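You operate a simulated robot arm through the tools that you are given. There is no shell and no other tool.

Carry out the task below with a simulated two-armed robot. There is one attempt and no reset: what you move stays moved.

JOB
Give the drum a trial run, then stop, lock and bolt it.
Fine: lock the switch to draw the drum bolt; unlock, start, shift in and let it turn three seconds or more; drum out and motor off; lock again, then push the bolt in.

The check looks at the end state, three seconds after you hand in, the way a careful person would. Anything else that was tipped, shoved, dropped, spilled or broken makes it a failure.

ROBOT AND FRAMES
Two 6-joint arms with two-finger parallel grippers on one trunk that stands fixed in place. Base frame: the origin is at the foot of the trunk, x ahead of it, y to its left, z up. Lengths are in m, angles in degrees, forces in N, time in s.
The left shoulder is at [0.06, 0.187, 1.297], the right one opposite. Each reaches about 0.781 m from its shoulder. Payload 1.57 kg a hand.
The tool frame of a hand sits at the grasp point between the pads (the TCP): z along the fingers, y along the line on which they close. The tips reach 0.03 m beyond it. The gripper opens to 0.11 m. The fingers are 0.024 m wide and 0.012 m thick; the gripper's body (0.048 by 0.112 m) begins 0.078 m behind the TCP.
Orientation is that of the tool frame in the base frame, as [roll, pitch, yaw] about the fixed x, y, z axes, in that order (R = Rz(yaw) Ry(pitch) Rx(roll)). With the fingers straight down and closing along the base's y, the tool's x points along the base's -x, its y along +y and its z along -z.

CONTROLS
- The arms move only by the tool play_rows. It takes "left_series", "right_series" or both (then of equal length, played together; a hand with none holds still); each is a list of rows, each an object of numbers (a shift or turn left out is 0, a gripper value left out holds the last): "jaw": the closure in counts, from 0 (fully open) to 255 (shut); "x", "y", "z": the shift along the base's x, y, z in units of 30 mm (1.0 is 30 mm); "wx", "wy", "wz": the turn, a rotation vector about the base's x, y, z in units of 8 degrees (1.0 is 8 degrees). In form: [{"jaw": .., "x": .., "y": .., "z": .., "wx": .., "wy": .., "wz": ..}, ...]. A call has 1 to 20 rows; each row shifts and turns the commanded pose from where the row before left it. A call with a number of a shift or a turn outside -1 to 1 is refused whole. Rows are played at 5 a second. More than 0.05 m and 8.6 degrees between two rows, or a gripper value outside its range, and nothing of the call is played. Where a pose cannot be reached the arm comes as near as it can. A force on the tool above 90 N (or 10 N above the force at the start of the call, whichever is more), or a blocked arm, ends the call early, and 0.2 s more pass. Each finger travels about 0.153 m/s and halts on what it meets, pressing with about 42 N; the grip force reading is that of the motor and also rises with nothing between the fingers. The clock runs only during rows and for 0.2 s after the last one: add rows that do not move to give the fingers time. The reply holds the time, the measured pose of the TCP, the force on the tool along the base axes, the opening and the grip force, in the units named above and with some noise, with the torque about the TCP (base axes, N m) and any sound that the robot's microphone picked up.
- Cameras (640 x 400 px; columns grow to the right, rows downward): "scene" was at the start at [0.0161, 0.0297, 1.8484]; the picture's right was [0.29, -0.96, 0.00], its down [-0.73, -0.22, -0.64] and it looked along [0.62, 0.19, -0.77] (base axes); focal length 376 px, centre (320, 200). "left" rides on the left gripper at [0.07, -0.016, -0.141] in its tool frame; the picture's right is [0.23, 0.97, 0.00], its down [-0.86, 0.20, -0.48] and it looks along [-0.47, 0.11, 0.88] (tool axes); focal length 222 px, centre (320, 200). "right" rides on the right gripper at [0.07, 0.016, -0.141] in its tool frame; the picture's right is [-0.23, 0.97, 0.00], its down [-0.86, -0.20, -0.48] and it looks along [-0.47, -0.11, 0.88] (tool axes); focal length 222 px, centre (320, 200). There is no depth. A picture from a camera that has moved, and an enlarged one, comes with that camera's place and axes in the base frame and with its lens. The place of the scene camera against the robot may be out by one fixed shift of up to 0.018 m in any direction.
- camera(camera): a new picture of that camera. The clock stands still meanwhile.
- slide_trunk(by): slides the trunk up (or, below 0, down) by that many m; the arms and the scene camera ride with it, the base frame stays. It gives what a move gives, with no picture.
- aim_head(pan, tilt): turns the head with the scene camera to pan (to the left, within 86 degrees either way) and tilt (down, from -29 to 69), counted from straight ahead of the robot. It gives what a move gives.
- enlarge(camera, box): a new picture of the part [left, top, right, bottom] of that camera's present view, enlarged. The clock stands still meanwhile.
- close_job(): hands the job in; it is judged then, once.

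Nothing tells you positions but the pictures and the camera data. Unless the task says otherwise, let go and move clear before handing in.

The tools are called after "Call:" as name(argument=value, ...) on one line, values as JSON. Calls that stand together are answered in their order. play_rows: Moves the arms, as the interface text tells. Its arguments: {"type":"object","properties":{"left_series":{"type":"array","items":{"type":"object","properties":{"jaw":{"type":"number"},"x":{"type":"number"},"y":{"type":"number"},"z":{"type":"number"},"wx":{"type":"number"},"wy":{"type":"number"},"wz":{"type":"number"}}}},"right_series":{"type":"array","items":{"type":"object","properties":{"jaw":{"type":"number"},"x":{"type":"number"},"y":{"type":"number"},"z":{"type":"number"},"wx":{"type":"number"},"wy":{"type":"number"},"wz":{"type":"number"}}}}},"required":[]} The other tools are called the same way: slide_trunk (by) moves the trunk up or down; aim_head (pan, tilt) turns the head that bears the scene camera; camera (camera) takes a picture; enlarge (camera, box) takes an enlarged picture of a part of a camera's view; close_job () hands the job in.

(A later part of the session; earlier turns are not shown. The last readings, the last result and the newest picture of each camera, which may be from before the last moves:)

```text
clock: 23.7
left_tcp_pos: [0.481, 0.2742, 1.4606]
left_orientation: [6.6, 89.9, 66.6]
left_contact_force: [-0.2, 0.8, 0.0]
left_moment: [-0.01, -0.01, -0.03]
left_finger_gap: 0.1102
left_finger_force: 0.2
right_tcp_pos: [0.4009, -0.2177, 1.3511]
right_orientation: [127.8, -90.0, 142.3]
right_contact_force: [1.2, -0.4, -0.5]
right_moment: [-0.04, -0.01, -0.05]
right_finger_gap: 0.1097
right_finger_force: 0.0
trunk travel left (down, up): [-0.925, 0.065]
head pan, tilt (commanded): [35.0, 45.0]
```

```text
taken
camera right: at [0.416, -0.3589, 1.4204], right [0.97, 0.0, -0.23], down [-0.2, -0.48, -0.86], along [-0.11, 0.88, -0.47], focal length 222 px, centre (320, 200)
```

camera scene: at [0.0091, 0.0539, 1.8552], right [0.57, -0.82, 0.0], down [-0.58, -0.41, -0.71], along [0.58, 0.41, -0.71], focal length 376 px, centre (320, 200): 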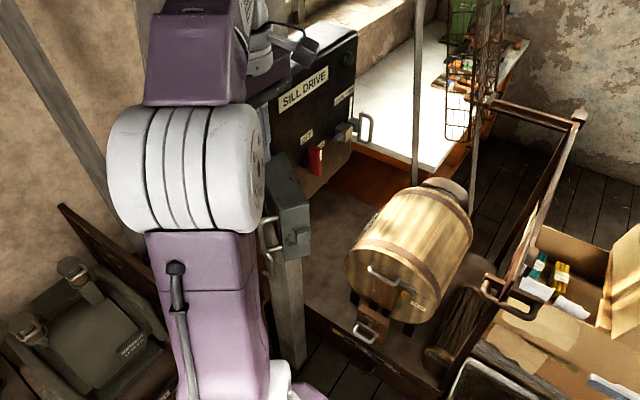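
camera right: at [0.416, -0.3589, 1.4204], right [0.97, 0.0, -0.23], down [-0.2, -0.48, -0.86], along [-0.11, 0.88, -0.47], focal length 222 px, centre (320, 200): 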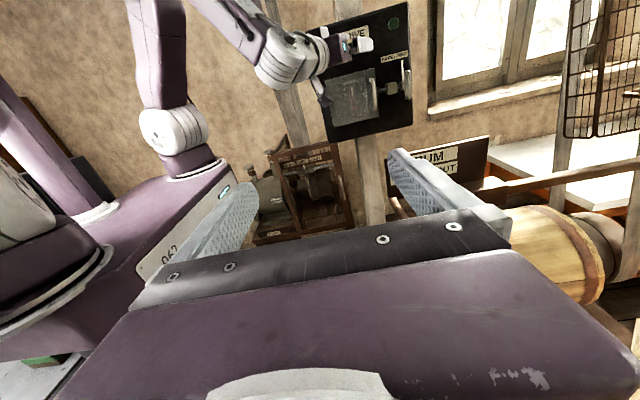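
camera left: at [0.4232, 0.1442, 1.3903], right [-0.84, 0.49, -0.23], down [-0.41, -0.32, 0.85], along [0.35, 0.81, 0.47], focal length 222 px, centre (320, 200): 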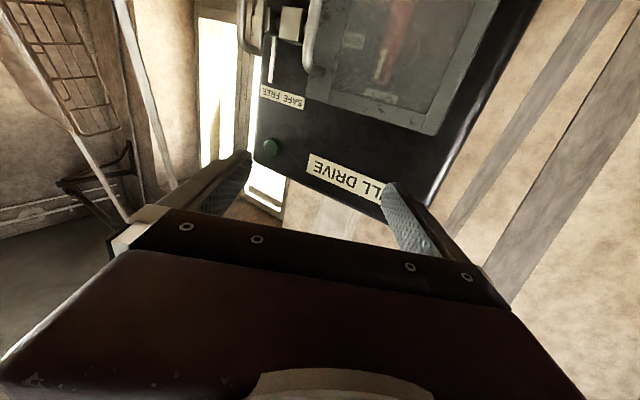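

The hand now points toward the panel at about 60° yaw. I'll narrow the jaw and move to a standoff in front of the D-handle (bar at about (0.664, 0.367, 1.343)).

Call:
play_rows(left_series=[{"jaw": 150}, {"x": 0.847, "z": -0.784}, {"x": 0.847, "z": -0.784}, {"x": 0.847, "z": -0.784}, {"x": 0.847, "z": -0.784}, {"x": 0.847, "z": -0.784}, {}])

Call:
camera(camera="left")

Call:
enlarge(camera="right", box=[330, 40, 430, 110])

Call:
enlarge(camera="scene", box=[240, 60, 440, 200])

```text
clock: 25.3
left_tcp_pos: [0.609, 0.2736, 1.3448]
left_orientation: [-6.9, 90.0, 53.1]
left_contact_force: [-0.2, -0.4, 0.8]
left_moment: [-0.01, -0.01, -0.03]
left_finger_gap: 0.0454
left_finger_force: 0.0
right_tcp_pos: [0.4008, -0.2187, 1.3516]
right_orientation: [-14.7, -90.0, -75.3]
right_contact_force: [-0.6, -0.3, 0.3]
right_moment: [-0.05, -0.01, -0.01]
right_finger_gap: 0.1099
right_finger_force: 0.0
trunk travel left (down, up): [-0.925, 0.065]
head pan, tilt (commanded): [35.0, 45.0]
```

```text
taken
camera left: at [0.5503, 0.1448, 1.2731], right [-0.84, 0.49, -0.23], down [-0.41, -0.31, 0.86], along [0.35, 0.81, 0.47], focal length 222 px, centre (320, 200)
```

left: 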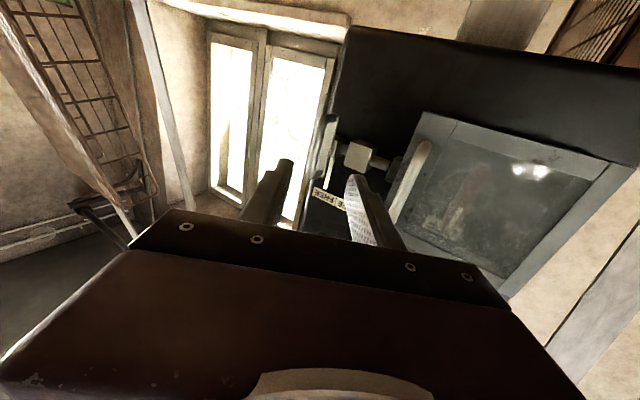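

```text
5.71 times, centred on (380, 75) of right
camera zoom: at [0.4155, -0.359, 1.4206], right [0.97, 0.0, -0.23], down [-0.2, -0.48, -0.86], along [-0.11, 0.88, -0.47], focal length 1269 px, centre (-23, 914)
```

zoom: 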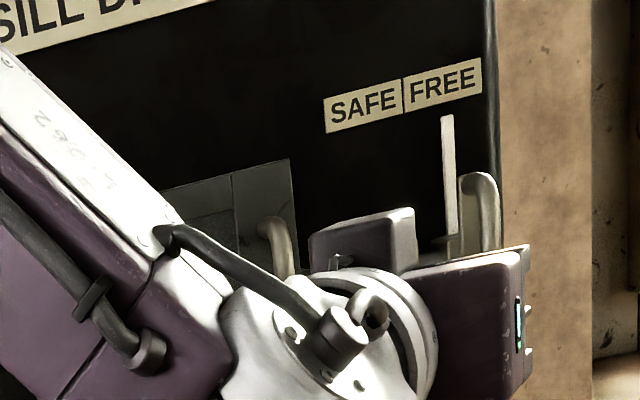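

```text
2.86 times, centred on (340, 130) of scene
camera zoom: at [0.0083, 0.0538, 1.8552], right [0.57, -0.82, 0.0], down [-0.58, -0.41, -0.71], along [0.58, 0.41, -0.71], focal length 1074 px, centre (263, 400)
```

zoom: 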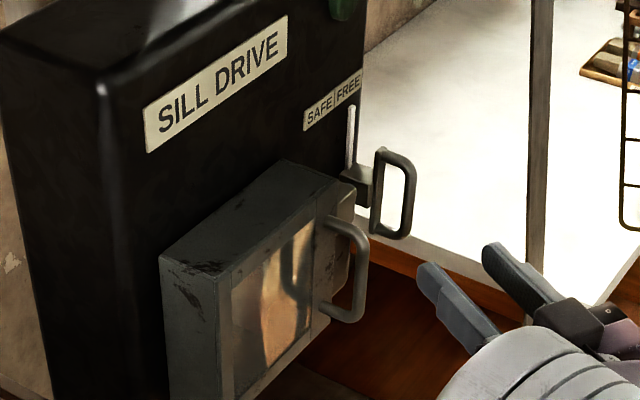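

The handle lies straight ahead between the fingers. I'll move in most of the way, then check again.

Call:
play_rows(left_series=[{"x": 0.25, "y": 0.43}, {"x": 0.25, "y": 0.43}, {"x": 0.25, "y": 0.43}, {"x": 0.25, "y": 0.43}])

Call:
enlarge(camera="left", box=[200, 60, 460, 260])

Call:
enlarge(camera="scene", box=[280, 80, 400, 160])

```text
clock: 26.3
left_tcp_pos: [0.6385, 0.3268, 1.3422]
left_orientation: [161.9, 89.9, -138.1]
left_contact_force: [0.7, 0.0, 0.8]
left_moment: [0.02, 0.0, 0.0]
left_finger_gap: 0.0452
left_finger_force: 0.1
right_tcp_pos: [0.4017, -0.2175, 1.3511]
right_orientation: [-91.2, -90.0, 1.2]
right_contact_force: [-0.2, 1.1, 0.2]
right_moment: [0.05, 0.0, 0.0]
right_finger_gap: 0.1101
right_finger_force: 0.0
trunk travel left (down, up): [-0.925, 0.065]
head pan, tilt (commanded): [35.0, 45.0]
```

```text
2.00 times, centred on (330, 160) of left
camera zoom: at [0.581, 0.1975, 1.2719], right [-0.84, 0.49, -0.23], down [-0.41, -0.31, 0.86], along [0.35, 0.81, 0.47], focal length 444 px, centre (300, 280)
```

zoom: 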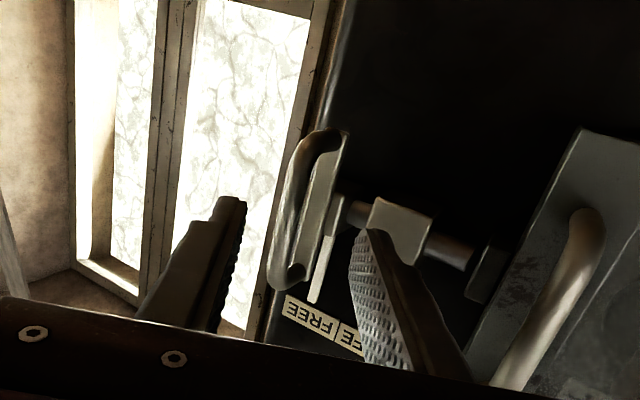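

```text
5.00 times, centred on (340, 120) of scene
camera zoom: at [0.01, 0.0546, 1.8552], right [0.57, -0.82, 0.0], down [-0.58, -0.41, -0.71], along [0.58, 0.41, -0.71], focal length 1880 px, centre (220, 600)
```

zoom: 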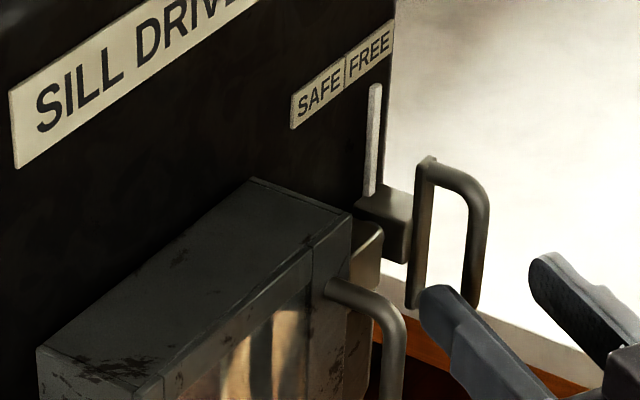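

The D-bar sits centred between the fingertips. I'll advance 3 cm more and check before closing.

Call:
play_rows(left_series=[{"x": 0.25, "y": 0.43}, {"x": 0.25, "y": 0.43}])

Call:
enlarge(camera="left", box=[200, 60, 460, 260])

Call:
enlarge(camera="scene", box=[280, 80, 400, 160])

```text
clock: 26.9
left_tcp_pos: [0.6534, 0.3533, 1.3414]
left_orientation: [157.8, 89.8, -142.2]
left_contact_force: [0.5, 0.6, 0.4]
left_moment: [0.02, -0.03, 0.03]
left_finger_gap: 0.0453
left_finger_force: 0.0
right_tcp_pos: [0.4021, -0.2181, 1.3505]
right_orientation: [-107.2, -89.9, 17.3]
right_contact_force: [0.0, 0.2, 0.3]
right_moment: [-0.03, -0.01, 0.02]
right_finger_gap: 0.11
right_finger_force: 0.0
trunk travel left (down, up): [-0.925, 0.065]
head pan, tilt (commanded): [35.0, 45.0]
```

```text
2.00 times, centred on (330, 160) of left
camera zoom: at [0.5959, 0.2231, 1.2718], right [-0.84, 0.49, -0.23], down [-0.41, -0.31, 0.86], along [0.35, 0.81, 0.47], focal length 444 px, centre (300, 280)
```

zoom: 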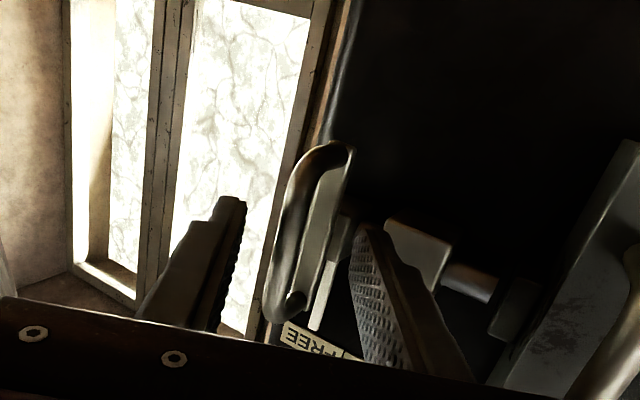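

```text
5.00 times, centred on (340, 120) of scene
camera zoom: at [0.01, 0.0552, 1.8551], right [0.57, -0.82, 0.0], down [-0.58, -0.41, -0.71], along [0.58, 0.41, -0.71], focal length 1880 px, centre (220, 600)
```

zoom: 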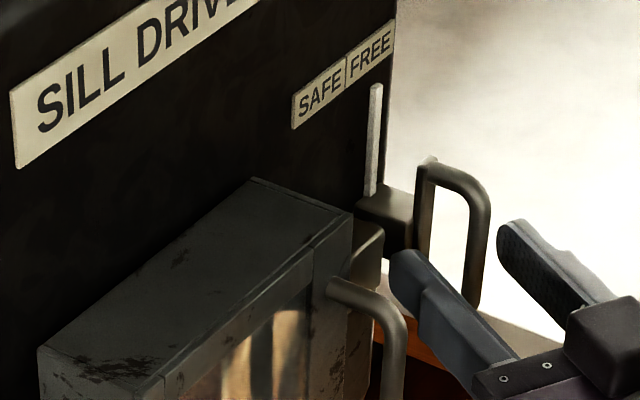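

The fingers straddle the bar with nothing touched. I'll close the grip.

Call:
play_rows(left_series=[{"jaw": 255}, {}, {}])

Call:
enlarge(camera="scene", box=[280, 80, 400, 160])

```text
clock: 27.7
left_tcp_pos: [0.6547, 0.3515, 1.3426]
left_orientation: [104.8, 90.0, 164.7]
left_contact_force: [3.0, -1.3, 1.5]
left_moment: [-0.42, -0.23, -0.07]
left_finger_gap: 0.0096
left_finger_force: 27.5
right_tcp_pos: [0.4016, -0.2187, 1.3504]
right_orientation: [-57.6, -89.9, -32.4]
right_contact_force: [0.1, 1.0, -0.3]
right_moment: [-0.02, 0.0, 0.0]
right_finger_gap: 0.1101
right_finger_force: 0.0
trunk travel left (down, up): [-0.925, 0.065]
head pan, tilt (commanded): [35.0, 45.0]
```

```text
5.00 times, centred on (340, 120) of scene
camera zoom: at [0.0107, 0.0529, 1.8552], right [0.57, -0.82, 0.0], down [-0.58, -0.4, -0.71], along [0.58, 0.41, -0.71], focal length 1880 px, centre (220, 600)
```

zoom: 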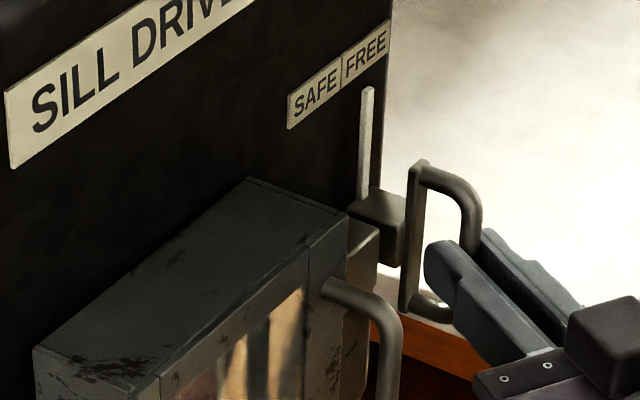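

Gripped (10 mm bar). I'll slide it toward SAFE (−x).

Call:
play_rows(left_series=[{"x": -0.3}, {"x": -0.3}, {"x": -0.3}, {"x": -0.3}, {}])

Call:
enlarge(camera="scene", box=[280, 80, 400, 160])

Call:
enlarge(camera="right", box=[330, 40, 430, 110])

```text
clock: 28.9
left_tcp_pos: [0.6226, 0.3503, 1.3429]
left_orientation: [76.8, 89.9, 136.6]
left_contact_force: [15.9, -0.5, 4.8]
left_moment: [-0.27, -0.34, -0.24]
left_finger_gap: 0.0097
left_finger_force: 28.2
right_tcp_pos: [0.4047, -0.2184, 1.3499]
right_orientation: [-83.1, -89.8, -7.2]
right_contact_force: [-0.2, 0.6, 0.2]
right_moment: [-0.02, 0.0, 0.03]
right_finger_gap: 0.11
right_finger_force: 0.0
trunk travel left (down, up): [-0.925, 0.065]
head pan, tilt (commanded): [35.0, 45.0]
```

```text
5.00 times, centred on (340, 120) of scene
camera zoom: at [0.0149, 0.0538, 1.8553], right [0.57, -0.82, 0.0], down [-0.58, -0.41, -0.71], along [0.58, 0.41, -0.71], focal length 1880 px, centre (220, 600)
```

zoom: 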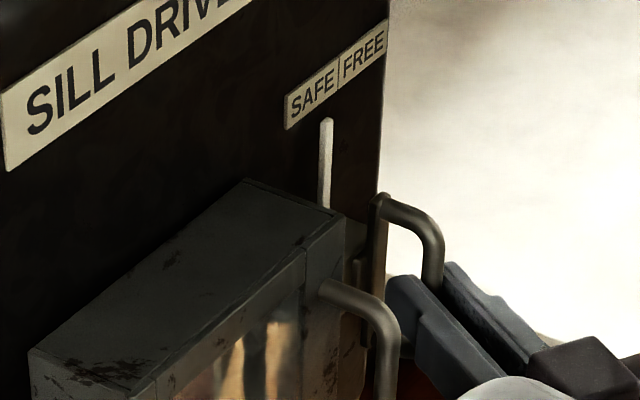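

```text
5.71 times, centred on (380, 75) of right
camera zoom: at [0.4204, -0.3591, 1.4192], right [0.97, 0.0, -0.23], down [-0.2, -0.48, -0.85], along [-0.11, 0.88, -0.47], focal length 1269 px, centre (-23, 914)
```

zoom: 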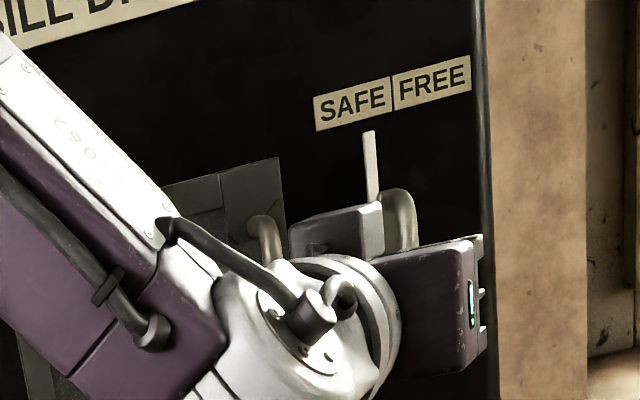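

The pointer is now under SAFE's right part with about 16 N resistance. I'll push a bit more to reach the end of travel.

Call:
play_rows(left_series=[{"x": -0.2}, {"x": -0.2}, {"x": -0.2}, {}])

Call:
enlarge(camera="scene", box=[280, 80, 400, 160])

Call:
enlarge(camera="right", box=[330, 40, 430, 110])

```text
clock: 29.9
left_tcp_pos: [0.6193, 0.3452, 1.3395]
left_orientation: [80.6, 89.3, 139.7]
left_contact_force: [53.9, -9.8, 7.9]
left_moment: [-0.26, -0.62, -1.21]
left_finger_gap: 0.0098
left_finger_force: 28.2
right_tcp_pos: [0.4162, -0.2224, 1.345]
right_orientation: [-75.0, -89.2, -15.0]
right_contact_force: [0.2, 0.6, -0.2]
right_moment: [-0.02, -0.02, 0.02]
right_finger_gap: 0.1101
right_finger_force: 0.0
trunk travel left (down, up): [-0.925, 0.065]
head pan, tilt (commanded): [35.0, 45.0]
```

```text
5.00 times, centred on (340, 120) of scene
camera zoom: at [0.0315, 0.0482, 1.8551], right [0.57, -0.82, -0.01], down [-0.59, -0.4, -0.7], along [0.57, 0.41, -0.71], focal length 1880 px, centre (220, 600)
```

zoom: 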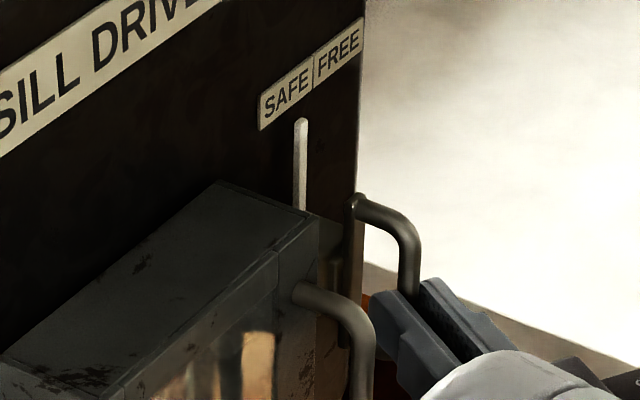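

```text
5.71 times, centred on (380, 75) of right
camera zoom: at [0.4327, -0.3628, 1.4139], right [0.97, 0.0, -0.24], down [-0.21, -0.48, -0.85], along [-0.12, 0.88, -0.46], focal length 1269 px, centre (-23, 914)
```

zoom: 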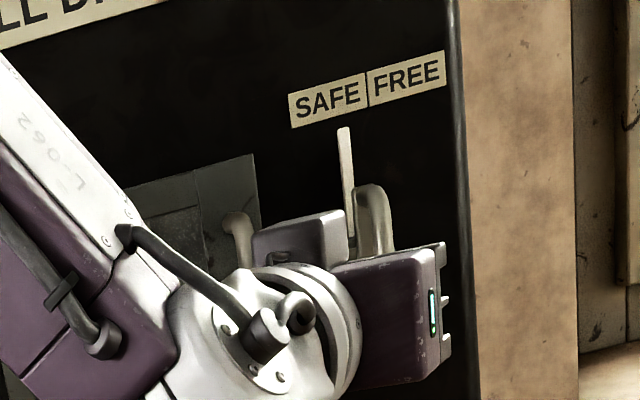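

The slide has hit its stop (54 N, no further motion), so SAFE is reached. I'll relieve the push and open the fingers, then confirm the slide stays put.

Call:
play_rows(left_series=[{"x": 0.25}, {"x": 0.25}, {"x": 0.08, "jaw": 150}, {}, {}])

Call:
enlarge(camera="scene", box=[280, 80, 400, 160])

Call:
enlarge(camera="left", box=[200, 60, 460, 260])

```text
clock: 31.1
left_tcp_pos: [0.615, 0.3533, 1.3431]
left_orientation: [128.9, 89.9, -171.0]
left_contact_force: [0.8, -1.3, 0.1]
left_moment: [-0.01, 0.01, -0.01]
left_finger_gap: 0.0454
left_finger_force: 0.0
right_tcp_pos: [0.4012, -0.2177, 1.3511]
right_orientation: [-38.4, -89.9, -51.5]
right_contact_force: [-0.1, -0.1, 0.5]
right_moment: [0.01, -0.01, -0.01]
right_finger_gap: 0.1098
right_finger_force: 0.0
trunk travel left (down, up): [-0.925, 0.065]
head pan, tilt (commanded): [35.0, 45.0]
```

```text
5.00 times, centred on (340, 120) of scene
camera zoom: at [0.0082, 0.0542, 1.8552], right [0.57, -0.82, 0.0], down [-0.58, -0.41, -0.71], along [0.58, 0.41, -0.71], focal length 1880 px, centre (220, 600)
```

zoom: 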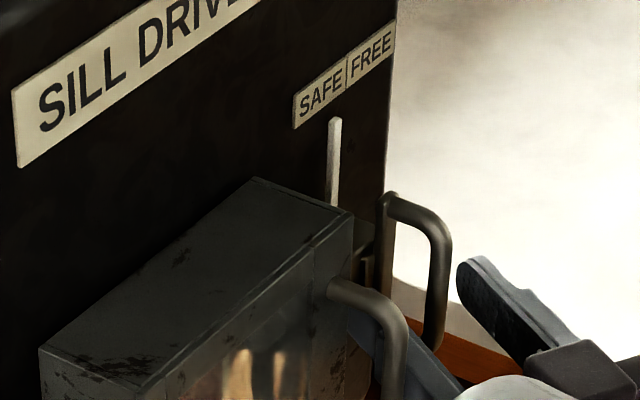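

```text
2.00 times, centred on (330, 160) of left
camera zoom: at [0.5576, 0.2229, 1.273], right [-0.84, 0.49, -0.23], down [-0.41, -0.32, 0.86], along [0.34, 0.82, 0.47], focal length 444 px, centre (300, 280)
```

zoom: 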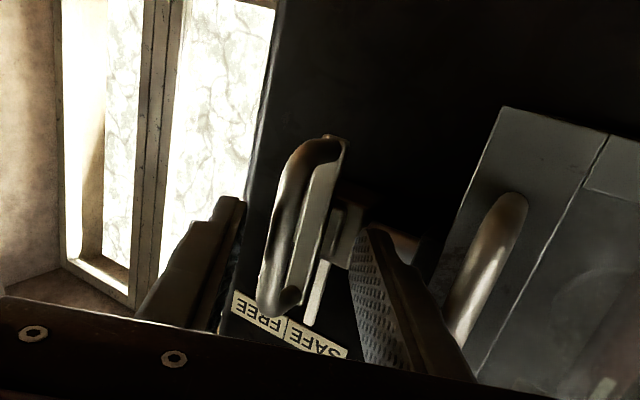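

The slide stays at SAFE against its guide block with the pin in the hood's keeper. I'll withdraw the left hand and turn it to a forward-and-down grip pose for the bolt handle, before lowering the trunk.

Call:
play_rows(left_series=[{"x": -0.43, "y": -0.75}, {"x": -0.43, "y": -0.75}, {"x": -0.43, "y": -0.75}, {"x": -0.43, "y": -0.75}, {"x": -0.8, "z": 0.4, "wx": -0.9316, "wy": -0.1226, "wz": -0.1226}, {"x": -0.8, "z": 0.4, "wx": -0.9316, "wy": -0.1226, "wz": -0.1226}, {"x": -0.8, "z": 0.4, "wx": -0.9316, "wy": -0.1226, "wz": -0.1226}, {"x": -0.8, "wx": -0.9316, "wy": -0.1226, "wz": -0.1226}, {"x": -0.5, "wx": -0.9316, "wy": -0.1226, "wz": -0.1226}, {"wx": -0.9316, "wy": -0.1226, "wz": -0.1226}, {"wx": -0.9316, "wy": -0.1226, "wz": -0.1226}, {"wx": -0.9316, "wy": -0.1226, "wz": -0.1226}, {"wx": -0.9316, "wy": -0.1226, "wz": -0.1226}, {"wx": -0.9316, "wy": -0.1226, "wz": -0.1226}, {"wx": -0.9316, "wy": -0.1226, "wz": -0.1226}, {"wx": -0.9316, "wy": -0.1226, "wz": -0.1226}, {}])

Call:
camera(camera="left")

Call:
aim_head(pan=15, tilt=50)

Call:
camera(camera="scene")

```text
clock: 34.7
left_tcp_pos: [0.4479, 0.262, 1.3717]
left_orientation: [-138.5, 8.4, -89.1]
left_contact_force: [1.2, -0.1, 0.0]
left_moment: [0.01, -0.01, 0.0]
left_finger_gap: 0.0452
left_finger_force: 0.1
left hand out of reach, approached as far as the arm can: row 15, 16
right_tcp_pos: [0.4006, -0.217, 1.351]
right_orientation: [120.4, -90.0, 149.6]
right_contact_force: [0.0, 0.3, 0.4]
right_moment: [0.01, -0.01, -0.01]
right_finger_gap: 0.1101
right_finger_force: 0.1
trunk travel left (down, up): [-0.925, 0.065]
head pan, tilt (commanded): [35.0, 45.0]
```

```text
taken
camera left: at [0.3656, 0.1748, 1.4759], right [-0.73, -0.14, -0.67], down [-0.48, 0.81, 0.35], along [0.49, 0.58, -0.65], focal length 222 px, centre (320, 200)
```

left: 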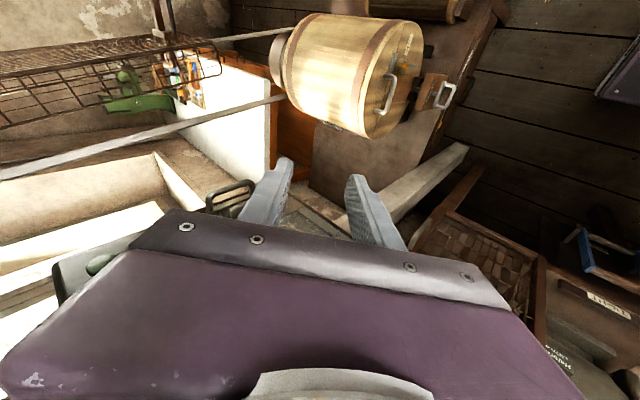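

```text
clock: 35.5
left_tcp_pos: [0.4465, 0.2608, 1.3707]
left_orientation: [-138.5, 8.5, -89.2]
left_contact_force: [-0.4, 0.2, 0.3]
left_moment: [0.01, 0.04, -0.01]
left_finger_gap: 0.0453
left_finger_force: 0.1
right_tcp_pos: [0.4007, -0.2172, 1.3512]
right_orientation: [129.8, -89.9, 140.2]
right_contact_force: [-0.1, 0.9, 0.2]
right_moment: [0.02, 0.01, -0.02]
right_finger_gap: 0.1102
right_finger_force: 0.0
trunk travel left (down, up): [-0.925, 0.065]
head pan, tilt (commanded): [15.0, 50.0]
```

```text
taken
camera scene: at [0.0167, 0.0271, 1.8483], right [0.26, -0.97, 0.0], down [-0.74, -0.2, -0.64], along [0.62, 0.17, -0.77], focal length 376 px, centre (320, 200)
```

scene: 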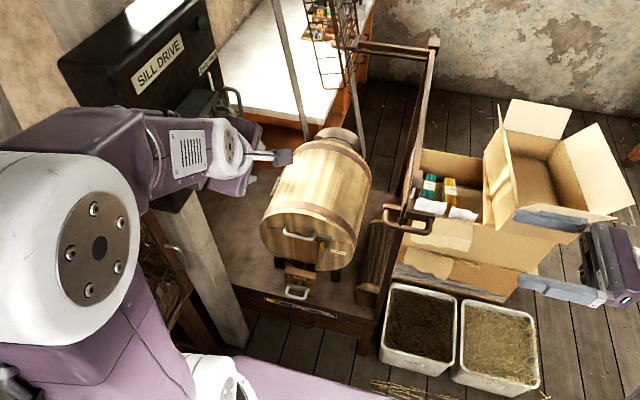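

The hood and slide stay as set. The cage's front is at y ≈ 0.54 with its top at z ≈ 1.19, so the left arm must stay inside that. I'll pull the right hand back and turn it to a forward-down grip pose for later, then lower the trunk.

Call:
play_rows(right_series=[{"x": -0.8}, {"x": -0.8}, {"x": -0.8}, {"x": -0.5, "wx": -0.8166, "wy": -0.338, "wz": -0.338}, {"x": -0.5, "wx": -0.8166, "wy": -0.338, "wz": -0.338}, {"wx": -0.8166, "wy": -0.338, "wz": -0.338}, {"wx": -0.8166, "wy": -0.338, "wz": -0.338}, {"wx": -0.8166, "wy": -0.338, "wz": -0.338}, {"wx": -0.8166, "wy": -0.338, "wz": -0.338}, {"wx": -0.8166, "wy": -0.338, "wz": -0.338}, {"wx": -0.8166, "wy": -0.338, "wz": -0.338}, {"wx": -0.8166, "wy": -0.338, "wz": -0.338}, {"wx": -0.8166, "wy": -0.338, "wz": -0.338}, {"wx": -0.8166, "wy": -0.338, "wz": -0.338}, {"wx": -0.8166, "wy": -0.338, "wz": -0.338}, {"wx": -0.8166, "wy": -0.338, "wz": -0.338}, {}])

Call:
camera(camera="right")

Call:
camera(camera="scene")

```text
clock: 39.1
left_tcp_pos: [0.4474, 0.2609, 1.3718]
left_orientation: [-138.5, 8.5, -89.2]
left_contact_force: [-0.3, -0.2, -0.3]
left_moment: [-0.01, -0.01, -0.01]
left_finger_gap: 0.0453
left_finger_force: 0.1
right_tcp_pos: [0.3629, -0.2784, 1.3747]
right_orientation: [135.2, 0.0, 90.0]
right_contact_force: [0.3, 0.1, 0.3]
right_moment: [-0.03, -0.01, 0.02]
right_finger_gap: 0.1101
right_finger_force: 0.0
right hand out of reach, approached as far as the arm can: row 13, 14, 15, 16
trunk travel left (down, up): [-0.925, 0.065]
head pan, tilt (commanded): [15.0, 50.0]
```

```text
taken
camera right: at [0.2746, -0.2089, 1.4867], right [0.69, -0.23, 0.69], down [-0.48, -0.86, 0.2], along [0.54, -0.47, -0.7], focal length 222 px, centre (320, 200)
```

right: 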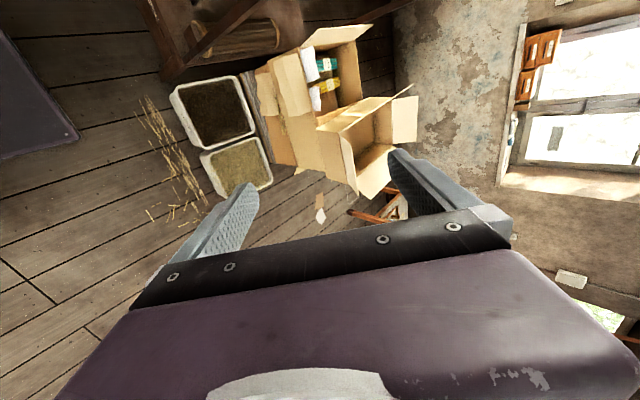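

```text
taken
camera scene: at [0.0164, 0.0275, 1.8483], right [0.26, -0.97, 0.0], down [-0.74, -0.2, -0.64], along [0.62, 0.17, -0.77], focal length 376 px, centre (320, 200)
```

scene: 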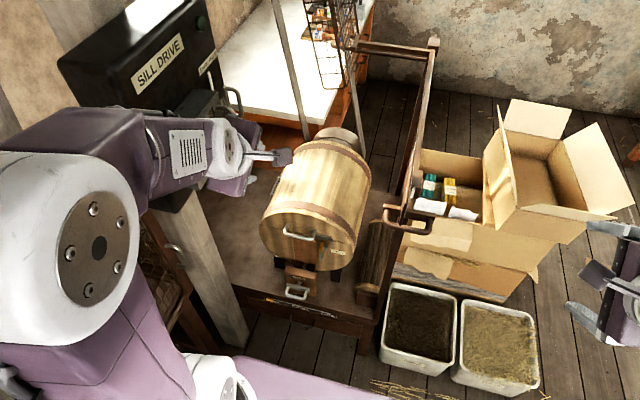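

Both hands are clear of the panel, drum and boxes. I'll lower the trunk in two steps and look.

Call:
slide_trunk(by=-0.3)

Call:
camera(camera="scene")

Call:
camera(camera="left")

Call:
camera(camera="right")

```text
clock: 42.1
left_tcp_pos: [0.4475, 0.2615, 1.0719]
left_orientation: [-138.5, 8.5, -89.2]
left_contact_force: [-0.3, -0.5, -1.1]
left_moment: [0.02, 0.01, -0.03]
left_finger_gap: 0.0452
left_finger_force: 0.2
right_tcp_pos: [0.3642, -0.2783, 1.0732]
right_orientation: [135.2, -0.1, 90.0]
right_contact_force: [0.1, -0.3, 0.7]
right_moment: [0.02, 0.01, 0.0]
right_finger_gap: 0.1101
right_finger_force: 0.1
trunk travel left (down, up): [-0.625, 0.365]
head pan, tilt (commanded): [15.0, 50.0]
```

```text
taken
camera scene: at [0.0166, 0.0272, 1.5483], right [0.26, -0.97, 0.0], down [-0.74, -0.2, -0.64], along [0.62, 0.17, -0.77], focal length 376 px, centre (320, 200)
```

scene: 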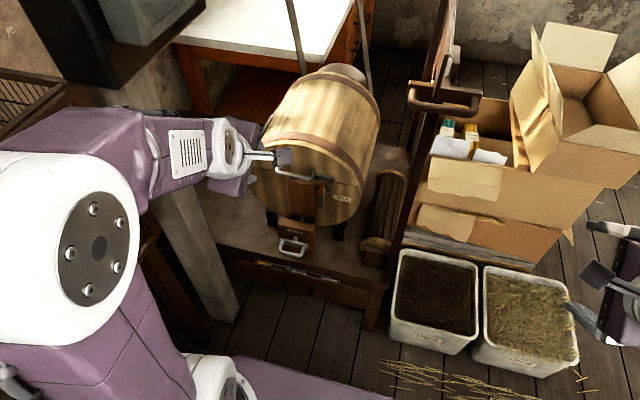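

```text
taken
camera left: at [0.3653, 0.1746, 1.1759], right [-0.73, -0.14, -0.67], down [-0.48, 0.81, 0.35], along [0.49, 0.58, -0.65], focal length 222 px, centre (320, 200)
```

left: 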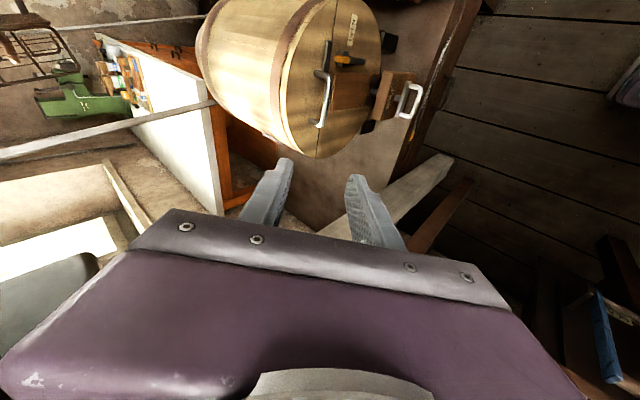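

```text
taken
camera right: at [0.2746, -0.2091, 1.1867], right [0.69, -0.23, 0.69], down [-0.48, -0.86, 0.2], along [0.54, -0.46, -0.7], focal length 222 px, centre (320, 200)
```

right: 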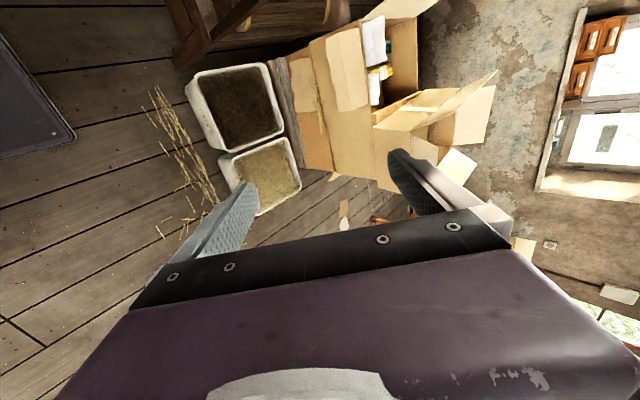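

I'll zoom on the drum front and bolt from here.

Call:
enlarge(camera="scene", box=[220, 160, 380, 300])

Call:
enlarge(camera="left", box=[270, 0, 450, 150])

Call:
slide_trunk(by=-0.15)

Call:
enlarge(camera="scene", box=[220, 120, 380, 260])

Call:
camera(camera="left")

```text
2.86 times, centred on (300, 230) of scene
camera zoom: at [0.0166, 0.0272, 1.5483], right [0.26, -0.97, 0.0], down [-0.74, -0.2, -0.64], along [0.62, 0.17, -0.77], focal length 1074 px, centre (377, 114)
```

zoom: 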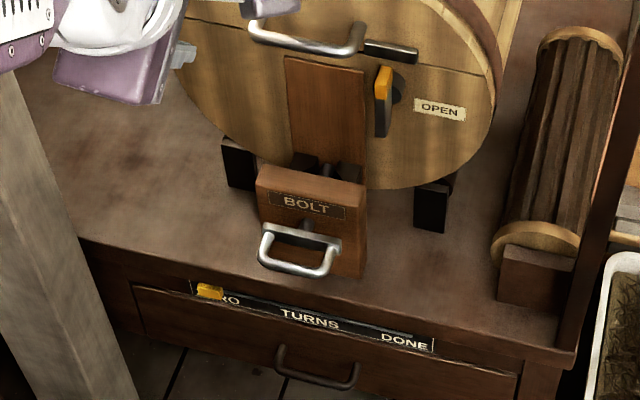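

```text
2.67 times, centred on (360, 75) of left
camera zoom: at [0.3653, 0.1746, 1.1759], right [-0.73, -0.14, -0.67], down [-0.48, 0.81, 0.35], along [0.49, 0.58, -0.65], focal length 592 px, centre (213, 533)
```

zoom: 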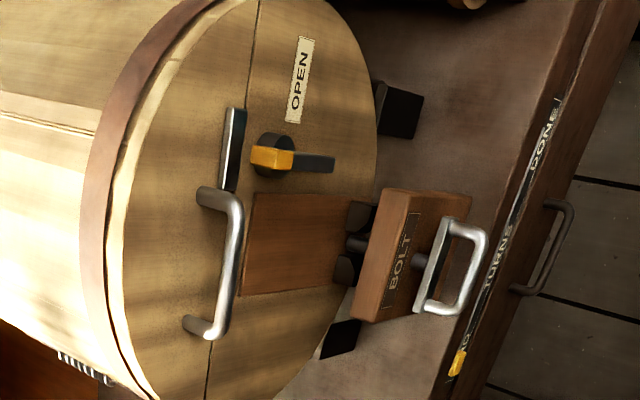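

```text
clock: 43.8
left_tcp_pos: [0.4469, 0.2603, 0.9217]
left_orientation: [-138.5, 8.5, -89.3]
left_contact_force: [-1.1, 0.4, 1.0]
left_moment: [-0.02, 0.01, -0.01]
left_finger_gap: 0.0451
left_finger_force: 0.1
right_tcp_pos: [0.3634, -0.2782, 0.9248]
right_orientation: [135.2, -0.1, 90.1]
right_contact_force: [0.7, -0.5, -0.6]
right_moment: [0.03, -0.01, 0.02]
right_finger_gap: 0.1099
right_finger_force: 0.1
trunk travel left (down, up): [-0.475, 0.515]
head pan, tilt (commanded): [15.0, 50.0]
```

```text
2.86 times, centred on (300, 190) of scene
camera zoom: at [0.0166, 0.0272, 1.3983], right [0.26, -0.97, 0.0], down [-0.74, -0.2, -0.64], along [0.62, 0.17, -0.77], focal length 1074 px, centre (377, 229)
```

zoom: 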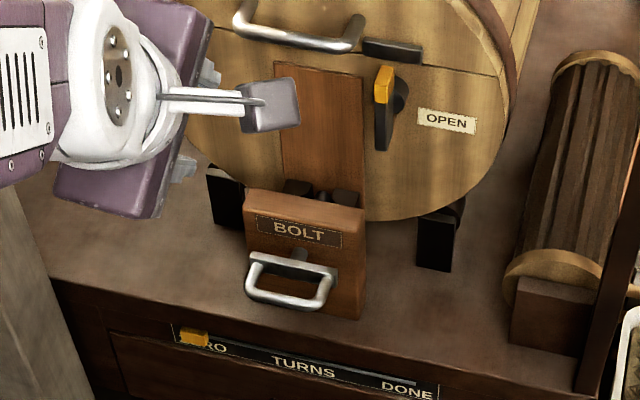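

```text
taken
camera left: at [0.3653, 0.1746, 1.026], right [-0.73, -0.14, -0.67], down [-0.48, 0.81, 0.35], along [0.49, 0.58, -0.65], focal length 222 px, centre (320, 200)
```

left: 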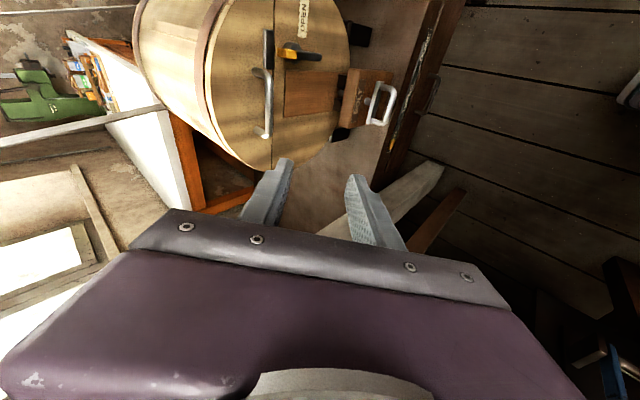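

The TURNS indicator reads ZERO…DONE with its yellow marker at ZERO. The bolt's U-handle bar is at about (0.59, 0.27, 0.53) and pulls toward the robot. I'll bring the left hand down toward it, straightening its tilt.

Call:
play_rows(left_series=[{"x": 0.14, "z": -0.9}, {"x": 0.14, "z": -0.9, "wx": -0.53, "wy": -0.22, "wz": -0.07}, {"x": 0.14, "z": -0.9, "wx": -0.53, "wy": -0.22, "wz": -0.07}, {"x": 0.14, "z": -0.9}, {"x": 0.14, "z": -0.9}, {"x": 0.14, "z": -0.9}, {"x": 0.14, "z": -0.9}, {}])

Call:
camera(camera="left")

Call:
camera(camera="scene")

```text
clock: 45.6
left_tcp_pos: [0.4611, 0.2507, 0.7547]
left_orientation: [-138.5, 2.0, -90.8]
left_contact_force: [0.2, -1.0, 0.8]
left_moment: [0.01, 0.03, 0.0]
left_finger_gap: 0.0451
left_finger_force: 0.0
left hand out of reach, approached as far as the arm can: row 2, 3
right_tcp_pos: [0.3628, -0.279, 0.9244]
right_orientation: [135.2, -0.1, 90.1]
right_contact_force: [-0.4, -0.3, 0.7]
right_moment: [0.04, -0.01, -0.03]
right_finger_gap: 0.1101
right_finger_force: 0.0
trunk travel left (down, up): [-0.475, 0.515]
head pan, tilt (commanded): [15.0, 50.0]
```

```text
taken
camera left: at [0.3776, 0.1794, 0.8691], right [-0.73, -0.19, -0.65], down [-0.45, 0.85, 0.26], along [0.51, 0.48, -0.71], focal length 222 px, centre (320, 200)
```

left: 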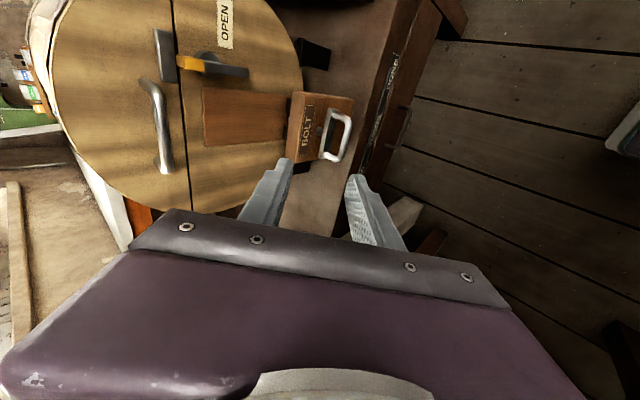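

```text
taken
camera scene: at [0.0161, 0.027, 1.3983], right [0.26, -0.97, 0.0], down [-0.74, -0.2, -0.64], along [0.62, 0.17, -0.77], focal length 376 px, centre (320, 200)
```

scene: 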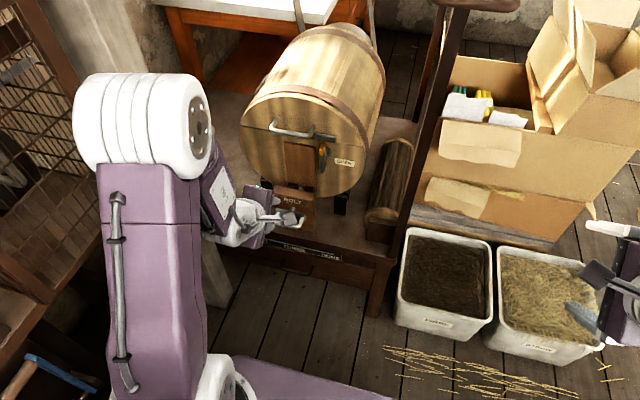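

I'll zoom in with the left camera to locate the bolt handle more exactly.

Call:
enlarge(camera="left", box=[240, 70, 400, 190])

Call:
enlarge(camera="scene", box=[220, 130, 380, 270])

Call:
play_rows(left_series=[{"x": -0.5, "y": 0.2, "z": -0.7}, {"x": -0.5, "y": 0.2, "z": -0.7}, {}])

Call:
enlarge(camera="left", box=[200, 40, 440, 190])

```text
3.33 times, centred on (320, 130) of left
camera zoom: at [0.3776, 0.1794, 0.8691], right [-0.73, -0.19, -0.65], down [-0.45, 0.85, 0.26], along [0.51, 0.48, -0.71], focal length 740 px, centre (320, 433)
```

zoom: 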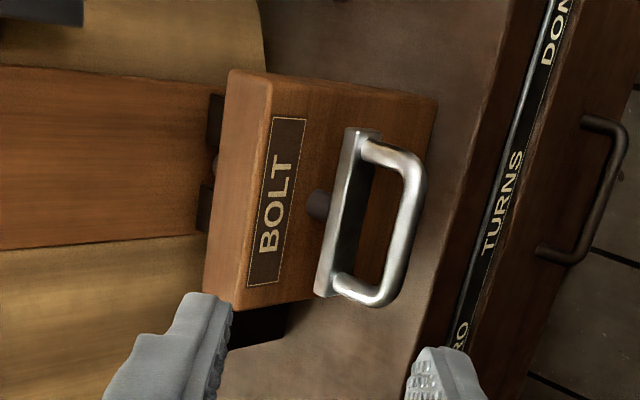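

```text
2.86 times, centred on (300, 200) of scene
camera zoom: at [0.0161, 0.027, 1.3983], right [0.26, -0.97, 0.0], down [-0.74, -0.2, -0.64], along [0.62, 0.17, -0.77], focal length 1074 px, centre (377, 200)
```

zoom: 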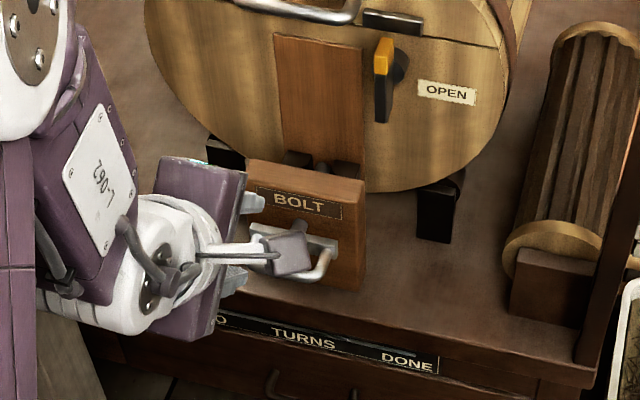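

```text
clock: 46.4
left_tcp_pos: [0.4301, 0.2629, 0.7128]
left_orientation: [-138.5, 2.0, -90.8]
left_contact_force: [0.1, -0.2, -0.3]
left_moment: [0.02, 0.03, 0.0]
left_finger_gap: 0.0456
left_finger_force: 0.1
right_tcp_pos: [0.3629, -0.2795, 0.9247]
right_orientation: [135.2, 0.0, 90.0]
right_contact_force: [0.2, -0.3, -0.4]
right_moment: [0.0, 0.0, 0.02]
right_finger_gap: 0.1103
right_finger_force: 0.1
trunk travel left (down, up): [-0.475, 0.515]
head pan, tilt (commanded): [15.0, 50.0]
```

```text
2.67 times, centred on (320, 115) of left
camera zoom: at [0.3476, 0.1912, 0.8259], right [-0.73, -0.19, -0.65], down [-0.46, 0.85, 0.26], along [0.51, 0.48, -0.71], focal length 592 px, centre (320, 427)
```

zoom: 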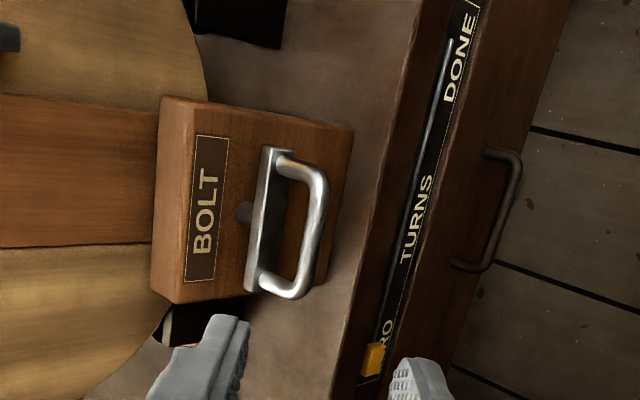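

The bolt handle bar is at (0.589, 0.270, 0.536) by two independent left views. I'll narrow the jaw and move to a pre-grasp 7 cm short of it.

Call:
play_rows(left_series=[{"x": 0.75, "y": 0.04, "z": -0.83, "jaw": 180}, {"x": 0.75, "y": 0.04, "z": -0.83}, {"x": 0.75, "y": 0.04, "z": -0.83}, {"x": 0.75, "y": 0.04, "z": -0.83}, {"x": 0.75, "y": 0.04, "z": -0.83}, {}])

Call:
camera(camera="left")

Call:
enlarge(camera="left", box=[240, 100, 400, 220])

Call:
enlarge(camera="scene", box=[240, 150, 360, 260])

```text
clock: 47.8
left_tcp_pos: [0.5433, 0.2785, 0.5895]
left_orientation: [-138.6, 1.7, -91.1]
left_contact_force: [0.2, 0.2, 0.3]
left_moment: [0.03, 0.01, 0.01]
left_finger_gap: 0.0324
left_finger_force: 0.0
left hand out of reach, approached as far as the arm can: row 2, 4
right_tcp_pos: [0.3643, -0.2798, 0.9255]
right_orientation: [135.2, -0.1, 90.0]
right_contact_force: [0.2, -0.1, -0.3]
right_moment: [0.0, -0.01, -0.02]
right_finger_gap: 0.11
right_finger_force: 0.0
trunk travel left (down, up): [-0.475, 0.515]
head pan, tilt (commanded): [15.0, 50.0]
```

```text
taken
camera left: at [0.4586, 0.207, 0.7034], right [-0.73, -0.19, -0.65], down [-0.45, 0.86, 0.25], along [0.51, 0.48, -0.72], focal length 222 px, centre (320, 200)
```

left: 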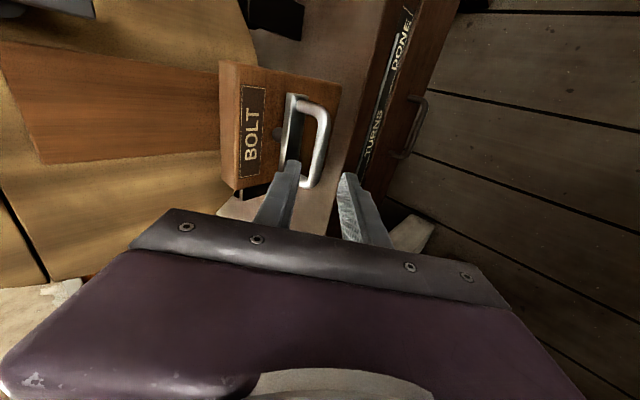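

```text
3.33 times, centred on (320, 160) of left
camera zoom: at [0.4586, 0.207, 0.7034], right [-0.73, -0.19, -0.65], down [-0.45, 0.86, 0.25], along [0.51, 0.48, -0.72], focal length 740 px, centre (320, 333)
```

zoom: 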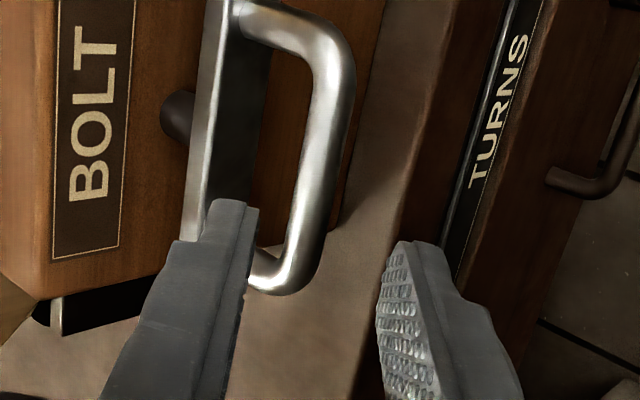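

```text
3.64 times, centred on (300, 205) of scene
camera zoom: at [0.0162, 0.0271, 1.3983], right [0.26, -0.97, 0.0], down [-0.74, -0.2, -0.64], along [0.62, 0.17, -0.77], focal length 1367 px, centre (393, 182)
```

zoom: 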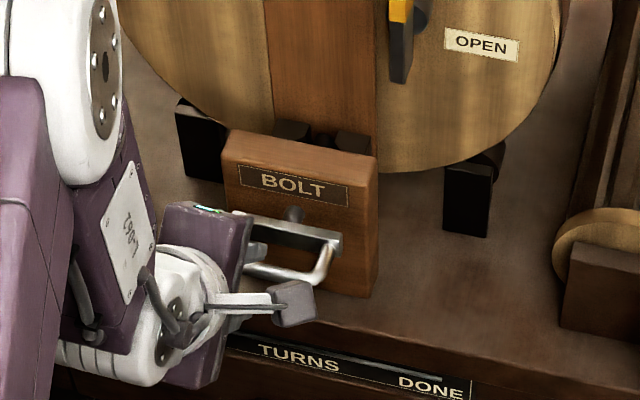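

The bar is exactly on the approach line between the fingers. I'll advance 6 cm.

Call:
play_rows(left_series=[{"x": 0.44, "z": -0.5}, {"x": 0.44, "z": -0.5}, {"x": 0.44, "z": -0.5}, {}])

Call:
enlarge(camera="left", box=[240, 100, 400, 220])

Call:
enlarge(camera="scene", box=[240, 150, 360, 260])

```text
clock: 48.8
left_tcp_pos: [0.5827, 0.2765, 0.547]
left_orientation: [-138.5, 2.0, -90.9]
left_contact_force: [-8.4, 1.1, 6.3]
left_moment: [0.05, -0.19, 0.08]
left_finger_gap: 0.0306
left_finger_force: 0.0
right_tcp_pos: [0.3623, -0.2782, 0.925]
right_orientation: [135.1, -0.1, 90.1]
right_contact_force: [0.0, -0.2, -0.4]
right_moment: [-0.01, -0.01, -0.03]
right_finger_gap: 0.11
right_finger_force: 0.1
trunk travel left (down, up): [-0.475, 0.515]
head pan, tilt (commanded): [15.0, 50.0]
```

```text
3.33 times, centred on (320, 160) of left
camera zoom: at [0.4987, 0.2055, 0.6591], right [-0.73, -0.2, -0.65], down [-0.45, 0.85, 0.26], along [0.51, 0.48, -0.71], focal length 740 px, centre (320, 333)
```

zoom: 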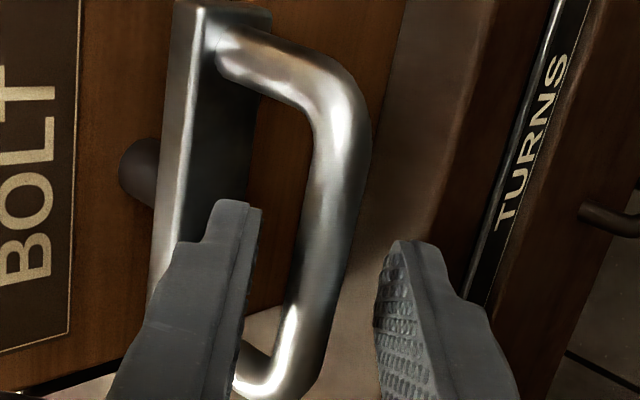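

```text
3.64 times, centred on (300, 205) of scene
camera zoom: at [0.0146, 0.0268, 1.3984], right [0.26, -0.97, 0.0], down [-0.74, -0.2, -0.64], along [0.62, 0.17, -0.77], focal length 1367 px, centre (393, 182)
```

zoom: 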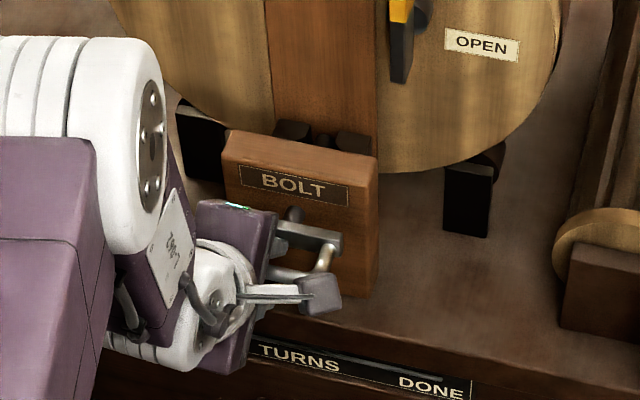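

The bar is between the fingers; there's light contact (about 10 N), likely a fingertip on the handle plate. Closing the grip now draws that finger away from it.

Call:
play_rows(left_series=[{"x": -0.1, "z": 0.1, "jaw": 255}, {}, {}])

Call:
enlarge(camera="left", box=[240, 100, 400, 220])

```text
clock: 49.6
left_tcp_pos: [0.5789, 0.2771, 0.5479]
left_orientation: [-138.7, 1.9, -90.9]
left_contact_force: [0.5, -4.4, -5.3]
left_moment: [-0.39, 0.04, 0.69]
left_finger_gap: 0.0123
left_finger_force: 28.8
right_tcp_pos: [0.3634, -0.2798, 0.9246]
right_orientation: [135.2, 0.0, 90.0]
right_contact_force: [0.4, 0.6, -0.1]
right_moment: [0.0, -0.01, -0.01]
right_finger_gap: 0.1101
right_finger_force: 0.1
trunk travel left (down, up): [-0.475, 0.515]
head pan, tilt (commanded): [15.0, 50.0]
```

```text
3.33 times, centred on (320, 160) of left
camera zoom: at [0.4967, 0.2055, 0.6609], right [-0.74, -0.19, -0.65], down [-0.45, 0.85, 0.26], along [0.5, 0.48, -0.72], focal length 740 px, centre (320, 333)
```

zoom: 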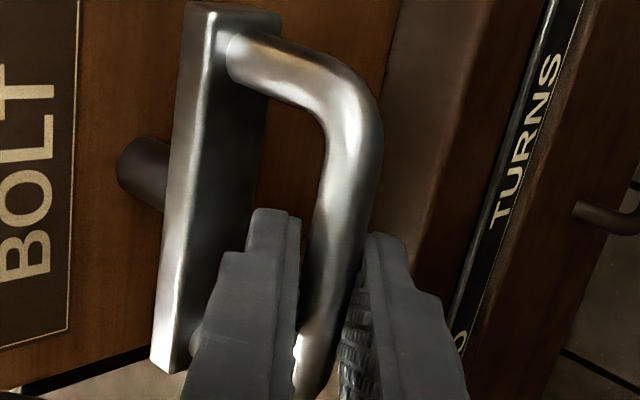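

The bolt handle is gripped (12 mm bar). I'll draw it toward the robot gently and watch the force.

Call:
play_rows(left_series=[{"x": -0.3}, {"x": -0.3}, {"x": -0.3}, {}])

Call:
enlarge(camera="scene", box=[240, 150, 360, 260])

```text
clock: 50.6
left_tcp_pos: [0.5541, 0.278, 0.5483]
left_orientation: [-138.7, 1.7, -91.3]
left_contact_force: [-0.1, -14.5, -7.3]
left_moment: [-0.73, 0.07, 0.34]
left_finger_gap: 0.0126
left_finger_force: 29.5
right_tcp_pos: [0.3641, -0.2806, 0.9244]
right_orientation: [135.2, -0.2, 90.0]
right_contact_force: [-0.3, -0.4, -0.4]
right_moment: [-0.02, 0.0, -0.04]
right_finger_gap: 0.11
right_finger_force: 0.0
trunk travel left (down, up): [-0.475, 0.515]
head pan, tilt (commanded): [15.0, 50.0]
```

```text
3.64 times, centred on (300, 205) of scene
camera zoom: at [0.0177, 0.026, 1.3983], right [0.26, -0.97, 0.0], down [-0.74, -0.2, -0.64], along [0.62, 0.17, -0.77], focal length 1367 px, centre (393, 182)
```

zoom: 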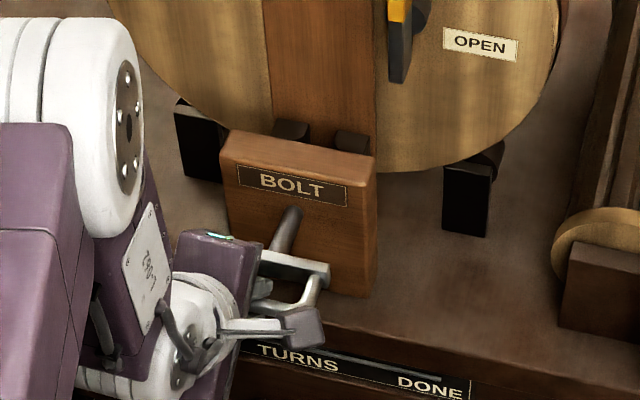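

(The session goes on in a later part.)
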